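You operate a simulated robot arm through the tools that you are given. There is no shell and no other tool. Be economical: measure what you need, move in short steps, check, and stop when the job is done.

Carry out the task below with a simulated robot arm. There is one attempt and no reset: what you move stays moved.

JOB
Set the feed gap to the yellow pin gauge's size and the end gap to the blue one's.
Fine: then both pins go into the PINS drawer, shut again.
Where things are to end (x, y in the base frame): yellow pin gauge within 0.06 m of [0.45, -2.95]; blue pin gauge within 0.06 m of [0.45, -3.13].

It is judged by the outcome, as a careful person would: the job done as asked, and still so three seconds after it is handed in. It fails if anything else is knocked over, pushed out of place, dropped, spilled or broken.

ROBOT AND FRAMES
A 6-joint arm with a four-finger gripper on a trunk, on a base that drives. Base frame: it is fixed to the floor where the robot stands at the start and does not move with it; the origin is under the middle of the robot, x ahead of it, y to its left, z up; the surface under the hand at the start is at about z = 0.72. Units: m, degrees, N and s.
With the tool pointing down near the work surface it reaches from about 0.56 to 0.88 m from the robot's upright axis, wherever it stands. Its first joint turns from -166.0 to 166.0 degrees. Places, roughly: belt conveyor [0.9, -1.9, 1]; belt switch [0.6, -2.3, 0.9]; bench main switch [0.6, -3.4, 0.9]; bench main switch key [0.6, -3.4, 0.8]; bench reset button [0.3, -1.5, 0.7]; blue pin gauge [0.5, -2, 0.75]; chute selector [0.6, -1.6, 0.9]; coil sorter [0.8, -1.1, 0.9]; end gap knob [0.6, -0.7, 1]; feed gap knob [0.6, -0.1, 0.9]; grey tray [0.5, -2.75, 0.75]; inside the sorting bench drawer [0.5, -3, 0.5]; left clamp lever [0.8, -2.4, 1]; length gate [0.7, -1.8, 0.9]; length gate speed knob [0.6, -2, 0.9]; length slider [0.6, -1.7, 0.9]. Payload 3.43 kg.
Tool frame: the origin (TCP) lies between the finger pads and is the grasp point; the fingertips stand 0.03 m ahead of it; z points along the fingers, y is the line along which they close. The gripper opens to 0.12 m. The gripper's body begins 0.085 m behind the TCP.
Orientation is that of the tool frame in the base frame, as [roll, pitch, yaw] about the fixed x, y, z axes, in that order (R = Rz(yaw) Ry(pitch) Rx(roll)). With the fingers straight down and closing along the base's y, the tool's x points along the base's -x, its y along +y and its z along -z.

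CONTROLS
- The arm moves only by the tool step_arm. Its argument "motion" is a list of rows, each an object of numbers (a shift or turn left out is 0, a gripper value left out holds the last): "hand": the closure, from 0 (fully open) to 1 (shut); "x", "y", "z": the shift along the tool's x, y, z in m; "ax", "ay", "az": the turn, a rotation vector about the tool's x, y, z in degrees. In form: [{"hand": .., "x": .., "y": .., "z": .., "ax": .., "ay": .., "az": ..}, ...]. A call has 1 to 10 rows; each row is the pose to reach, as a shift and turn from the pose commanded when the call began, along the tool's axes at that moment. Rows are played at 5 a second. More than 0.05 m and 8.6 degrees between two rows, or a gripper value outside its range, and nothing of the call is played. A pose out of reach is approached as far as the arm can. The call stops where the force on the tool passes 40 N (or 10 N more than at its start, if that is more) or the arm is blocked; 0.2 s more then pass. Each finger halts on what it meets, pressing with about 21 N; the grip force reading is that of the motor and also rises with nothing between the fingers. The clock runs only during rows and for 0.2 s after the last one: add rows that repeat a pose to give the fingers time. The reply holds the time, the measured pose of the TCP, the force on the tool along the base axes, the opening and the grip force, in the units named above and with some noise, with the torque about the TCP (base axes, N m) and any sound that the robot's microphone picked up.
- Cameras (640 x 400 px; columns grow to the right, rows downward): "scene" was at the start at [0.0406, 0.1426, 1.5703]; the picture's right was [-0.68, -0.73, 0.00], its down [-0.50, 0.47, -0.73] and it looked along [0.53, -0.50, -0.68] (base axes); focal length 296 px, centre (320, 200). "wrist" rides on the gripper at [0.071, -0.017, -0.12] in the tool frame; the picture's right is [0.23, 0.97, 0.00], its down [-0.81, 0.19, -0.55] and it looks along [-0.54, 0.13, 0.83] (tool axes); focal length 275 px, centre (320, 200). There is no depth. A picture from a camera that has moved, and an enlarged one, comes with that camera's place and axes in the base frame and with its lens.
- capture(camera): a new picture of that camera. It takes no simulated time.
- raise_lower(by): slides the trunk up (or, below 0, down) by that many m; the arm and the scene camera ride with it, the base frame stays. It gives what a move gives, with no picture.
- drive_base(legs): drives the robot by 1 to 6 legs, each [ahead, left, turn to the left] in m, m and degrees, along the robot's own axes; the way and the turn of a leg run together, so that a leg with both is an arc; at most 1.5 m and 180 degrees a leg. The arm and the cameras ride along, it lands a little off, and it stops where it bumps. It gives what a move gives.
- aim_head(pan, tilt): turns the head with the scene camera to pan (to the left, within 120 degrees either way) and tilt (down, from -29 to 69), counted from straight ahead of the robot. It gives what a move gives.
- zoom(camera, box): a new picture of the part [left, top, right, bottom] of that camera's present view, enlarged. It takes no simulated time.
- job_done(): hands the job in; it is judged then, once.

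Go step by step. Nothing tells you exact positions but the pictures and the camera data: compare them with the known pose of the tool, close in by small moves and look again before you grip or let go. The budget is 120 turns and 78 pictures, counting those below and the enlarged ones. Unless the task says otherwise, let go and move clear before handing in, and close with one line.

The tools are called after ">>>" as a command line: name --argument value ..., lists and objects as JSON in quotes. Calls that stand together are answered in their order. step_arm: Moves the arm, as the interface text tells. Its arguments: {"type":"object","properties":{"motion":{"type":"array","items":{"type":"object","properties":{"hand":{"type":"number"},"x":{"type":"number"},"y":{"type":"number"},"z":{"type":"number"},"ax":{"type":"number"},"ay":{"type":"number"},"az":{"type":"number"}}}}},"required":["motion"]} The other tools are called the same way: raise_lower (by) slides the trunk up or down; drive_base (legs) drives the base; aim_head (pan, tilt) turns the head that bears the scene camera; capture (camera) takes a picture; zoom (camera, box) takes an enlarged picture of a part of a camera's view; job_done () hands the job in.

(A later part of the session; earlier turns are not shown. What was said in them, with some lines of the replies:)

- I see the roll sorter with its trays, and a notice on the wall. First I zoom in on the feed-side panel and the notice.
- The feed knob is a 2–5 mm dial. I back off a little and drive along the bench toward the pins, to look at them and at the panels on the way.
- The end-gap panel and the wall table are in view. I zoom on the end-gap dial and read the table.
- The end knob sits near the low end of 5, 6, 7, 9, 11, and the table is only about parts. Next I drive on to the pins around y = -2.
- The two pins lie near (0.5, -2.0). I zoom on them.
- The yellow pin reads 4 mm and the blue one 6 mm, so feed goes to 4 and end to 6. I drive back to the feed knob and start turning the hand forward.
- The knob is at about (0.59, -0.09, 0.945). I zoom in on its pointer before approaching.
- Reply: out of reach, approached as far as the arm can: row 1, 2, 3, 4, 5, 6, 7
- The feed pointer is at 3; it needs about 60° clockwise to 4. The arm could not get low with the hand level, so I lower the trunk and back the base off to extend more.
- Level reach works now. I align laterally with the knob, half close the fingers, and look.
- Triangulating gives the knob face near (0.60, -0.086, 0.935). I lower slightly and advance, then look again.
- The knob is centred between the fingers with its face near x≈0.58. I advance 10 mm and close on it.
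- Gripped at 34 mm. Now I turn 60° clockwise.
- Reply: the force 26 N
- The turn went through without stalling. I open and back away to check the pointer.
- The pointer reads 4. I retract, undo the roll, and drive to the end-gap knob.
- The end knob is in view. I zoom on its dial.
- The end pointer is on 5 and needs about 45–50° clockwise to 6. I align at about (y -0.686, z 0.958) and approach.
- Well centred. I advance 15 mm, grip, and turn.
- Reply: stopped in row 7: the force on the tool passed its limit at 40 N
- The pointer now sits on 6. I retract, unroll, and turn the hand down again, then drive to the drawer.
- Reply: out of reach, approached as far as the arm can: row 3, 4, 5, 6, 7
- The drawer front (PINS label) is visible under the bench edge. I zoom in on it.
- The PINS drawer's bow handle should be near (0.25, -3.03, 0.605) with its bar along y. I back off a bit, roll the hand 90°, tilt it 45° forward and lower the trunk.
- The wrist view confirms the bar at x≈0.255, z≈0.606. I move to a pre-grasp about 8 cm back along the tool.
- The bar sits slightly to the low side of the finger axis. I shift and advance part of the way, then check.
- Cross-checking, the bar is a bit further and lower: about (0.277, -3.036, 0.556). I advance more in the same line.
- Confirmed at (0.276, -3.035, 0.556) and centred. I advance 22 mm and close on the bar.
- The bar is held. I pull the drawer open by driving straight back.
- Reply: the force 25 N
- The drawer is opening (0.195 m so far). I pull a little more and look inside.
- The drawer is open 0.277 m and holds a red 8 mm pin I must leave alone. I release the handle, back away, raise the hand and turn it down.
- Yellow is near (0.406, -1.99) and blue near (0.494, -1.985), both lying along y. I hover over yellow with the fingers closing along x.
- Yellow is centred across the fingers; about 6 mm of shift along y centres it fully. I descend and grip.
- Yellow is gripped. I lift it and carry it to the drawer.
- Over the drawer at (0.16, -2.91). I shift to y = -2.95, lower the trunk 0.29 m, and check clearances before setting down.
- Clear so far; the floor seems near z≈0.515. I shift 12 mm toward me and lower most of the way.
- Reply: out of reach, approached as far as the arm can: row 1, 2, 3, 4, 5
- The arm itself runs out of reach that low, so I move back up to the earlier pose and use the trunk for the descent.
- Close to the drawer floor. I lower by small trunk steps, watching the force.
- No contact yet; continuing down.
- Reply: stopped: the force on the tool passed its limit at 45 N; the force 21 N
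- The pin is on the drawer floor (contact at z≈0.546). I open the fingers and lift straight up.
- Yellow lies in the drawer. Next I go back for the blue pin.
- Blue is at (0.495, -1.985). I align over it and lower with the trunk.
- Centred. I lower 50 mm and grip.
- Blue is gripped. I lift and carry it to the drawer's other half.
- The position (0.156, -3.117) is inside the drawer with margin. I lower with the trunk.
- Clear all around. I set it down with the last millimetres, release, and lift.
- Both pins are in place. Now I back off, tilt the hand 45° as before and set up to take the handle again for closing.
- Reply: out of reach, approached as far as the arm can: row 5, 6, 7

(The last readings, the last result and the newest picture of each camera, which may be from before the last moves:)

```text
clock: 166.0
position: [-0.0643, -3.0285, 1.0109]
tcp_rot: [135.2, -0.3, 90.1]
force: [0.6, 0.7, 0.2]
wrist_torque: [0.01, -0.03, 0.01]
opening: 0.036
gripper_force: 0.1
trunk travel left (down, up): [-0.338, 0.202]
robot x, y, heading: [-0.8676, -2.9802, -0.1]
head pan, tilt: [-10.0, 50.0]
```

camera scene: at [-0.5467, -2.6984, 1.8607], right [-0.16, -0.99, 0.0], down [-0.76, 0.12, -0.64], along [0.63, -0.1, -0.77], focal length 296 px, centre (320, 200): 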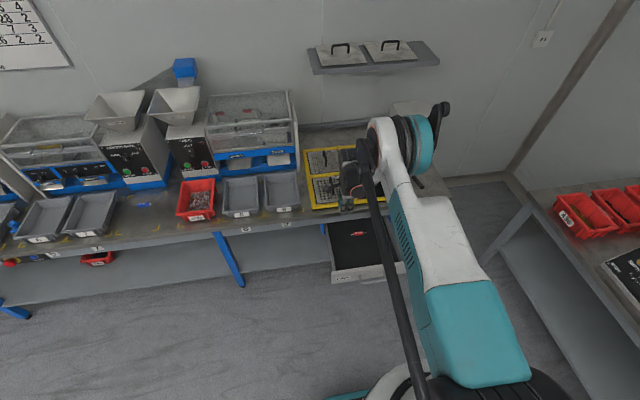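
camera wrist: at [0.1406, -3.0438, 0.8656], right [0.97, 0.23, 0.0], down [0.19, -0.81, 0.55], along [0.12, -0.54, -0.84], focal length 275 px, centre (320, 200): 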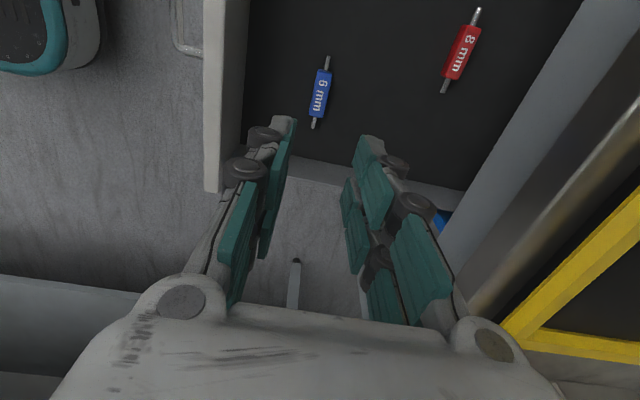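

I shift 45 mm back and lower the trunk to the pre-grasp height, then check.

>>> step_arm --motion '[{"y": -0.016, "z": -0.016}, {"y": -0.034, "z": -0.034}, {"y": -0.034, "z": -0.034}]'

>>> raise_lower --by -0.337

>>> capture --camera "wrist"

```text
clock: 166.8
position: [-0.1126, -3.0289, 1.0113]
tcp_rot: [135.2, -0.2, 90.0]
force: [0.1, -0.9, 0.2]
wrist_torque: [0.02, -0.05, -0.01]
opening: 0.0358
gripper_force: 0.1
trunk travel left (down, up): [-0.338, 0.202]
robot x, y, heading: [-0.8682, -2.9812, -0.1]
head pan, tilt: [-10.0, 50.0]
```

```text
clock: 170.1
position: [-0.1126, -3.028, 0.6732]
tcp_rot: [135.2, -0.2, 90.1]
force: [-0.1, -0.7, -0.5]
wrist_torque: [0.02, 0.0, 0.01]
opening: 0.0357
gripper_force: 0.1
trunk travel left (down, up): [-0.001, 0.539]
robot x, y, heading: [-0.8629, -2.9849, -0.2]
head pan, tilt: [-10.0, 50.0]
```

```text
14 pictures are left
camera wrist: at [-0.208, -2.9568, 0.7472], right [0.69, 0.23, 0.69], down [-0.25, -0.81, 0.52], along [0.68, -0.54, -0.5], focal length 275 px, centre (320, 200)
```

wrist: 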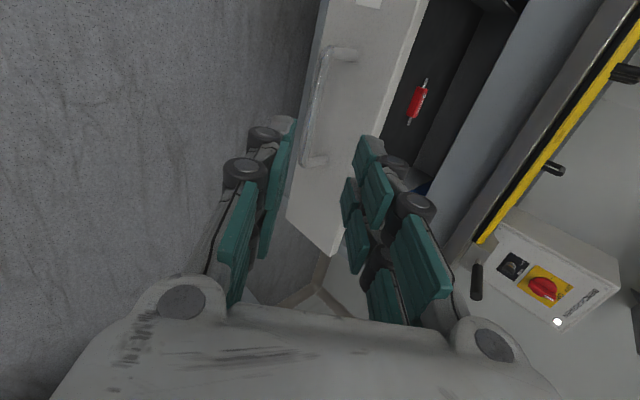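

The bar is in line. I advance most of the way and check.

>>> step_arm --motion '[{"hand": 0.6, "y": -0.006, "z": 0.04}, {"y": -0.006, "z": 0.08}, {"y": -0.006, "z": 0.11}, {"y": -0.006, "z": 0.11}]'

>>> capture --camera "wrist"

```text
clock: 171.1
position: [-0.0384, -3.0299, 0.5926]
tcp_rot: [135.2, -0.2, 90.1]
force: [0.5, -0.9, 0.0]
wrist_torque: [-0.02, -0.01, 0.0]
opening: 0.0479
gripper_force: 0.0
trunk travel left (down, up): [-0.001, 0.539]
robot x, y, heading: [-0.863, -2.9836, -0.1]
head pan, tilt: [-10.0, 50.0]
```

```text
13 pictures are left
camera wrist: at [-0.1341, -2.9581, 0.6657], right [0.69, 0.23, 0.69], down [-0.25, -0.81, 0.52], along [0.68, -0.54, -0.5], focal length 275 px, centre (320, 200)
```

wrist: 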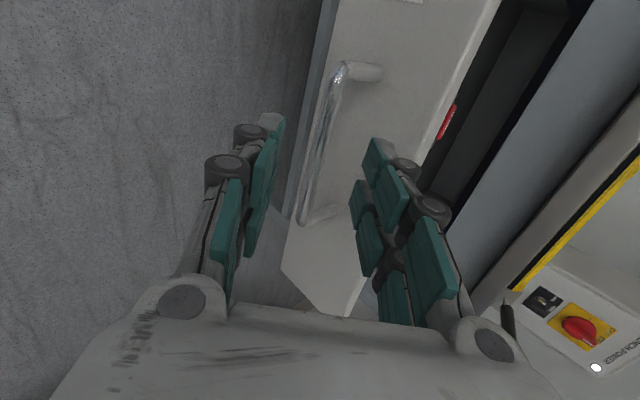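

It matches the earlier approach. I advance 34 mm and grip.

>>> step_arm --motion '[{"z": 0.015, "hand": 0.68}, {"z": 0.034}, {"z": 0.034}, {"z": 0.034, "hand": 0.9}, {"z": 0.034, "hand": 1.0}, {"z": 0.034}]'

>>> capture --camera "wrist"

```text
clock: 172.5
position: [-0.0141, -3.0271, 0.5676]
tcp_rot: [135.2, -0.3, 90.1]
force: [1.0, -0.2, 6.9]
wrist_torque: [-0.34, -0.11, 0.18]
opening: 0.0118
gripper_force: 45.0
trunk travel left (down, up): [-0.001, 0.539]
robot x, y, heading: [-0.8674, -2.9819, 0.0]
head pan, tilt: [-10.0, 50.0]
```

```text
12 pictures are left
camera wrist: at [-0.1108, -2.9565, 0.6405], right [0.69, 0.23, 0.69], down [-0.25, -0.81, 0.52], along [0.68, -0.54, -0.5], focal length 275 px, centre (320, 200)
```

wrist: 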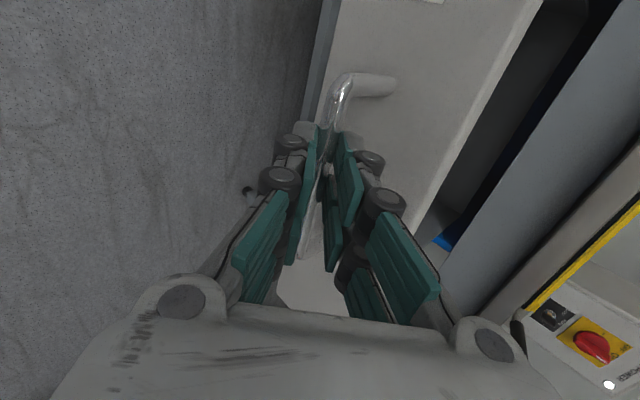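

The handle is held at the same place as when opened. I push the drawer in by driving forward.

>>> drive_base --legs '[[0.13, 0, 0]]'

>>> drive_base --legs '[[0.13, 0, 0]]'

```text
clock: 173.8
position: [0.1145, -3.0278, 0.5675]
tcp_rot: [135.2, -0.1, 90.1]
force: [-0.3, -22.0, 9.5]
wrist_torque: [-0.99, -0.17, -0.6]
opening: 0.0117
gripper_force: 45.3
trunk travel left (down, up): [-0.001, 0.539]
robot x, y, heading: [-0.7352, -2.9816, 0.2]
head pan, tilt: [-10.0, 50.0]
```

```text
clock: 175.0
position: [0.245, -3.028, 0.5671]
tcp_rot: [135.3, -0.1, 90.0]
force: [1.2, 3.8, 8.4]
wrist_torque: [-0.02, -0.12, 0.28]
opening: 0.0118
gripper_force: 44.8
trunk travel left (down, up): [-0.001, 0.539]
robot x, y, heading: [-0.609, -2.9839, -0.1]
head pan, tilt: [-10.0, 50.0]
```

About 18 mm remain; I push that with the arm until it seats.

>>> step_arm --motion '[{"y": 0.004, "z": 0.004}, {"y": 0.008, "z": 0.008}, {"y": 0.012, "z": 0.012}, {"y": 0.015, "z": 0.015}, {"y": 0.018, "z": 0.018}, {"y": 0.02, "z": 0.02}]'

>>> capture --camera "wrist"

```text
clock: 176.1
position: [0.2635, -3.0283, 0.5676]
tcp_rot: [135.5, -0.1, 90.0]
force: [-13.3, 0.9, 14.4]
wrist_torque: [-0.01, 0.0, 0.22]
opening: 0.0115
gripper_force: 44.7
trunk travel left (down, up): [-0.001, 0.539]
robot x, y, heading: [-0.6041, -2.9806, 0.1]
head pan, tilt: [-10.0, 50.0]
stopped in row 5: the force on the tool passed its limit at 49 N (the readings are from after the stop); the commanded pose is now the measured one
```

```text
11 pictures are left
camera wrist: at [0.1679, -2.9564, 0.6411], right [0.69, 0.23, 0.68], down [-0.25, -0.81, 0.53], along [0.68, -0.54, -0.51], focal length 275 px, centre (320, 200)
```

wrist: 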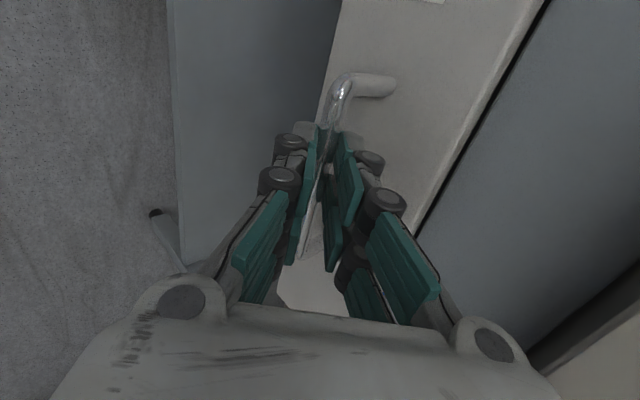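

The drawer is seated at x = 0.2635, the same as the original shut position. I release, back off along the tool, and check.

>>> step_arm --motion '[{"hand": 0.7}, {"hand": 0.7}, {"hand": 0.7, "z": -0.02}, {"z": -0.06}, {"z": -0.1}, {"z": -0.14}, {"z": -0.14}]'

>>> drive_base --legs '[[-0.2, 0, 0]]'

>>> capture --camera "scene"

```text
clock: 177.7
position: [0.1674, -3.0302, 0.6646]
tcp_rot: [135.6, -0.1, 90.1]
force: [0.1, -0.8, 0.9]
wrist_torque: [0.04, -0.02, -0.01]
opening: 0.0358
gripper_force: 0.0
trunk travel left (down, up): [-0.001, 0.539]
robot x, y, heading: [-0.6057, -2.9835, -0.1]
head pan, tilt: [-10.0, 50.0]
```

```text
clock: 179.3
position: [-0.0335, -3.0289, 0.6649]
tcp_rot: [135.6, 0.0, 90.1]
force: [0.4, -0.3, -0.7]
wrist_torque: [0.02, -0.02, 0.01]
opening: 0.0361
gripper_force: 0.0
trunk travel left (down, up): [-0.001, 0.539]
robot x, y, heading: [-0.8123, -2.9862, 0.3]
head pan, tilt: [-10.0, 50.0]
```

```text
10 pictures are left
camera scene: at [-0.7526, -2.7975, 1.4116], right [-0.17, -0.99, 0.0], down [-0.76, 0.13, -0.64], along [0.63, -0.11, -0.77], focal length 296 px, centre (320, 200)
```

scene: 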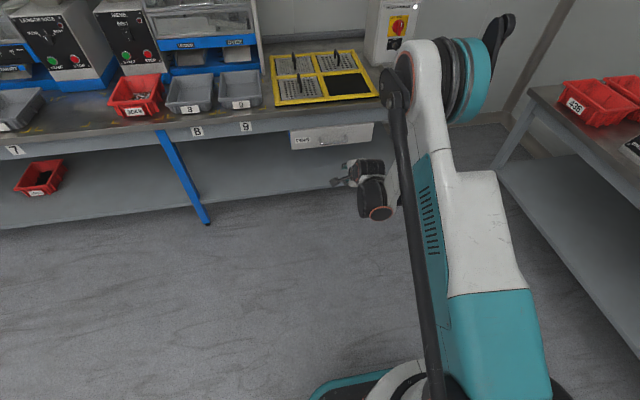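

The drawer is shut and all is tidy. For a last check of both dials, I drive back along the clear floor to view them nearly square-on.

>>> drive_base --legs '[[0, 1.3, 0], [0, 1.15, 0]]'

>>> aim_head --pan 0 --tilt 20

>>> capture --camera "scene"

```text
clock: 191.4
position: [-0.0151, -0.5878, 0.6657]
tcp_rot: [135.6, -0.2, 88.6]
force: [-0.5, -0.7, -0.7]
wrist_torque: [0.0, 0.01, 0.0]
opening: 0.036
gripper_force: 0.1
trunk travel left (down, up): [-0.001, 0.539]
robot x, y, heading: [-0.7856, -0.5214, -1.4]
head pan, tilt: [-10.0, 50.0]
```

```text
clock: 192.3
position: [-0.0151, -0.5871, 0.6648]
tcp_rot: [135.6, 0.0, 88.5]
force: [0.3, -0.6, 0.2]
wrist_torque: [0.0, 0.0, 0.03]
opening: 0.036
gripper_force: 0.0
trunk travel left (down, up): [-0.001, 0.539]
robot x, y, heading: [-0.7895, -0.5196, -1.5]
head pan, tilt: [0.0, 20.0]
```

```text
9 pictures are left
camera scene: at [-0.7095, -0.3236, 1.4571], right [-0.03, -1.0, 0.0], down [-0.34, 0.01, -0.94], along [0.94, -0.02, -0.34], focal length 296 px, centre (320, 200)
```

scene: 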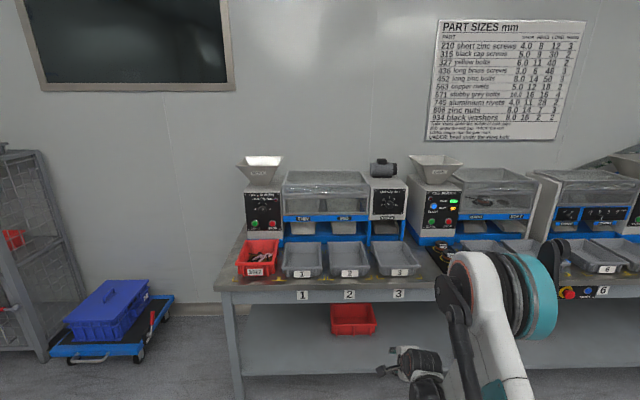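

>>> zoom --camera "scene" --box '[368, 180, 412, 224]'

>>> zoom --camera "scene" --box '[242, 188, 286, 232]'

```text
9.09 times, centred on (390, 202) of scene
camera zoom: at [-0.7095, -0.3236, 1.4571], right [-0.03, -1.0, 0.0], down [-0.34, 0.01, -0.94], along [0.94, -0.02, -0.34], focal length 2695 px, centre (-316, 182)
```

zoom: 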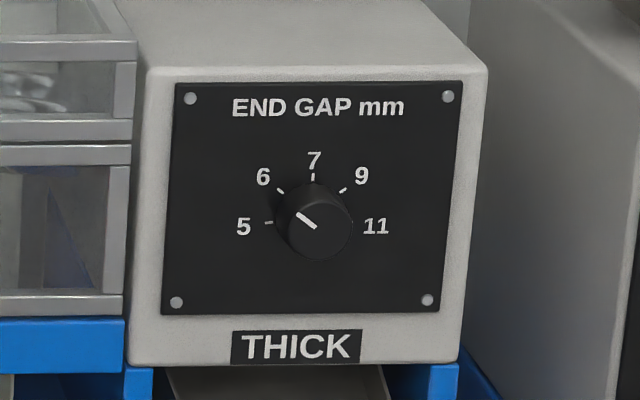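

```text
9.09 times, centred on (264, 210) of scene
camera zoom: at [-0.7095, -0.3236, 1.4571], right [-0.03, -1.0, 0.0], down [-0.34, 0.01, -0.94], along [0.94, -0.02, -0.34], focal length 2695 px, centre (829, 109)
```

zoom: 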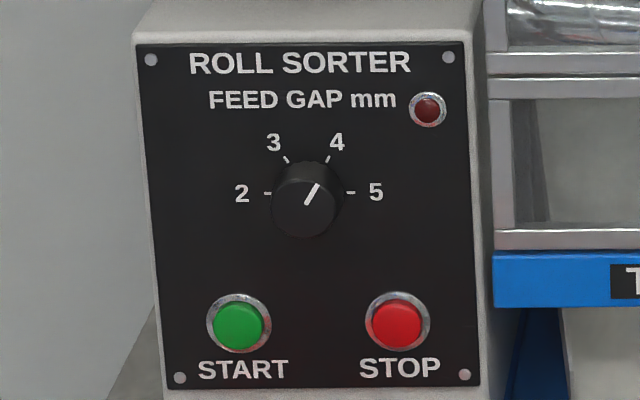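

Both dials read as wanted, feed on 4 and end on 6. The drawer is shut with both pins inside, and the arm is clear.

>>> job_done

```text
The job is handed in.
```

The feed gap is set to 4 mm (the yellow pin's size) and the end gap to 6 mm (the blue pin's). Both pins are in the PINS drawer, which is shut again; by my reckoning yellow lies near (0.43, -2.945) and blue near (0.43, -3.115), both within the 0.06 m limit.
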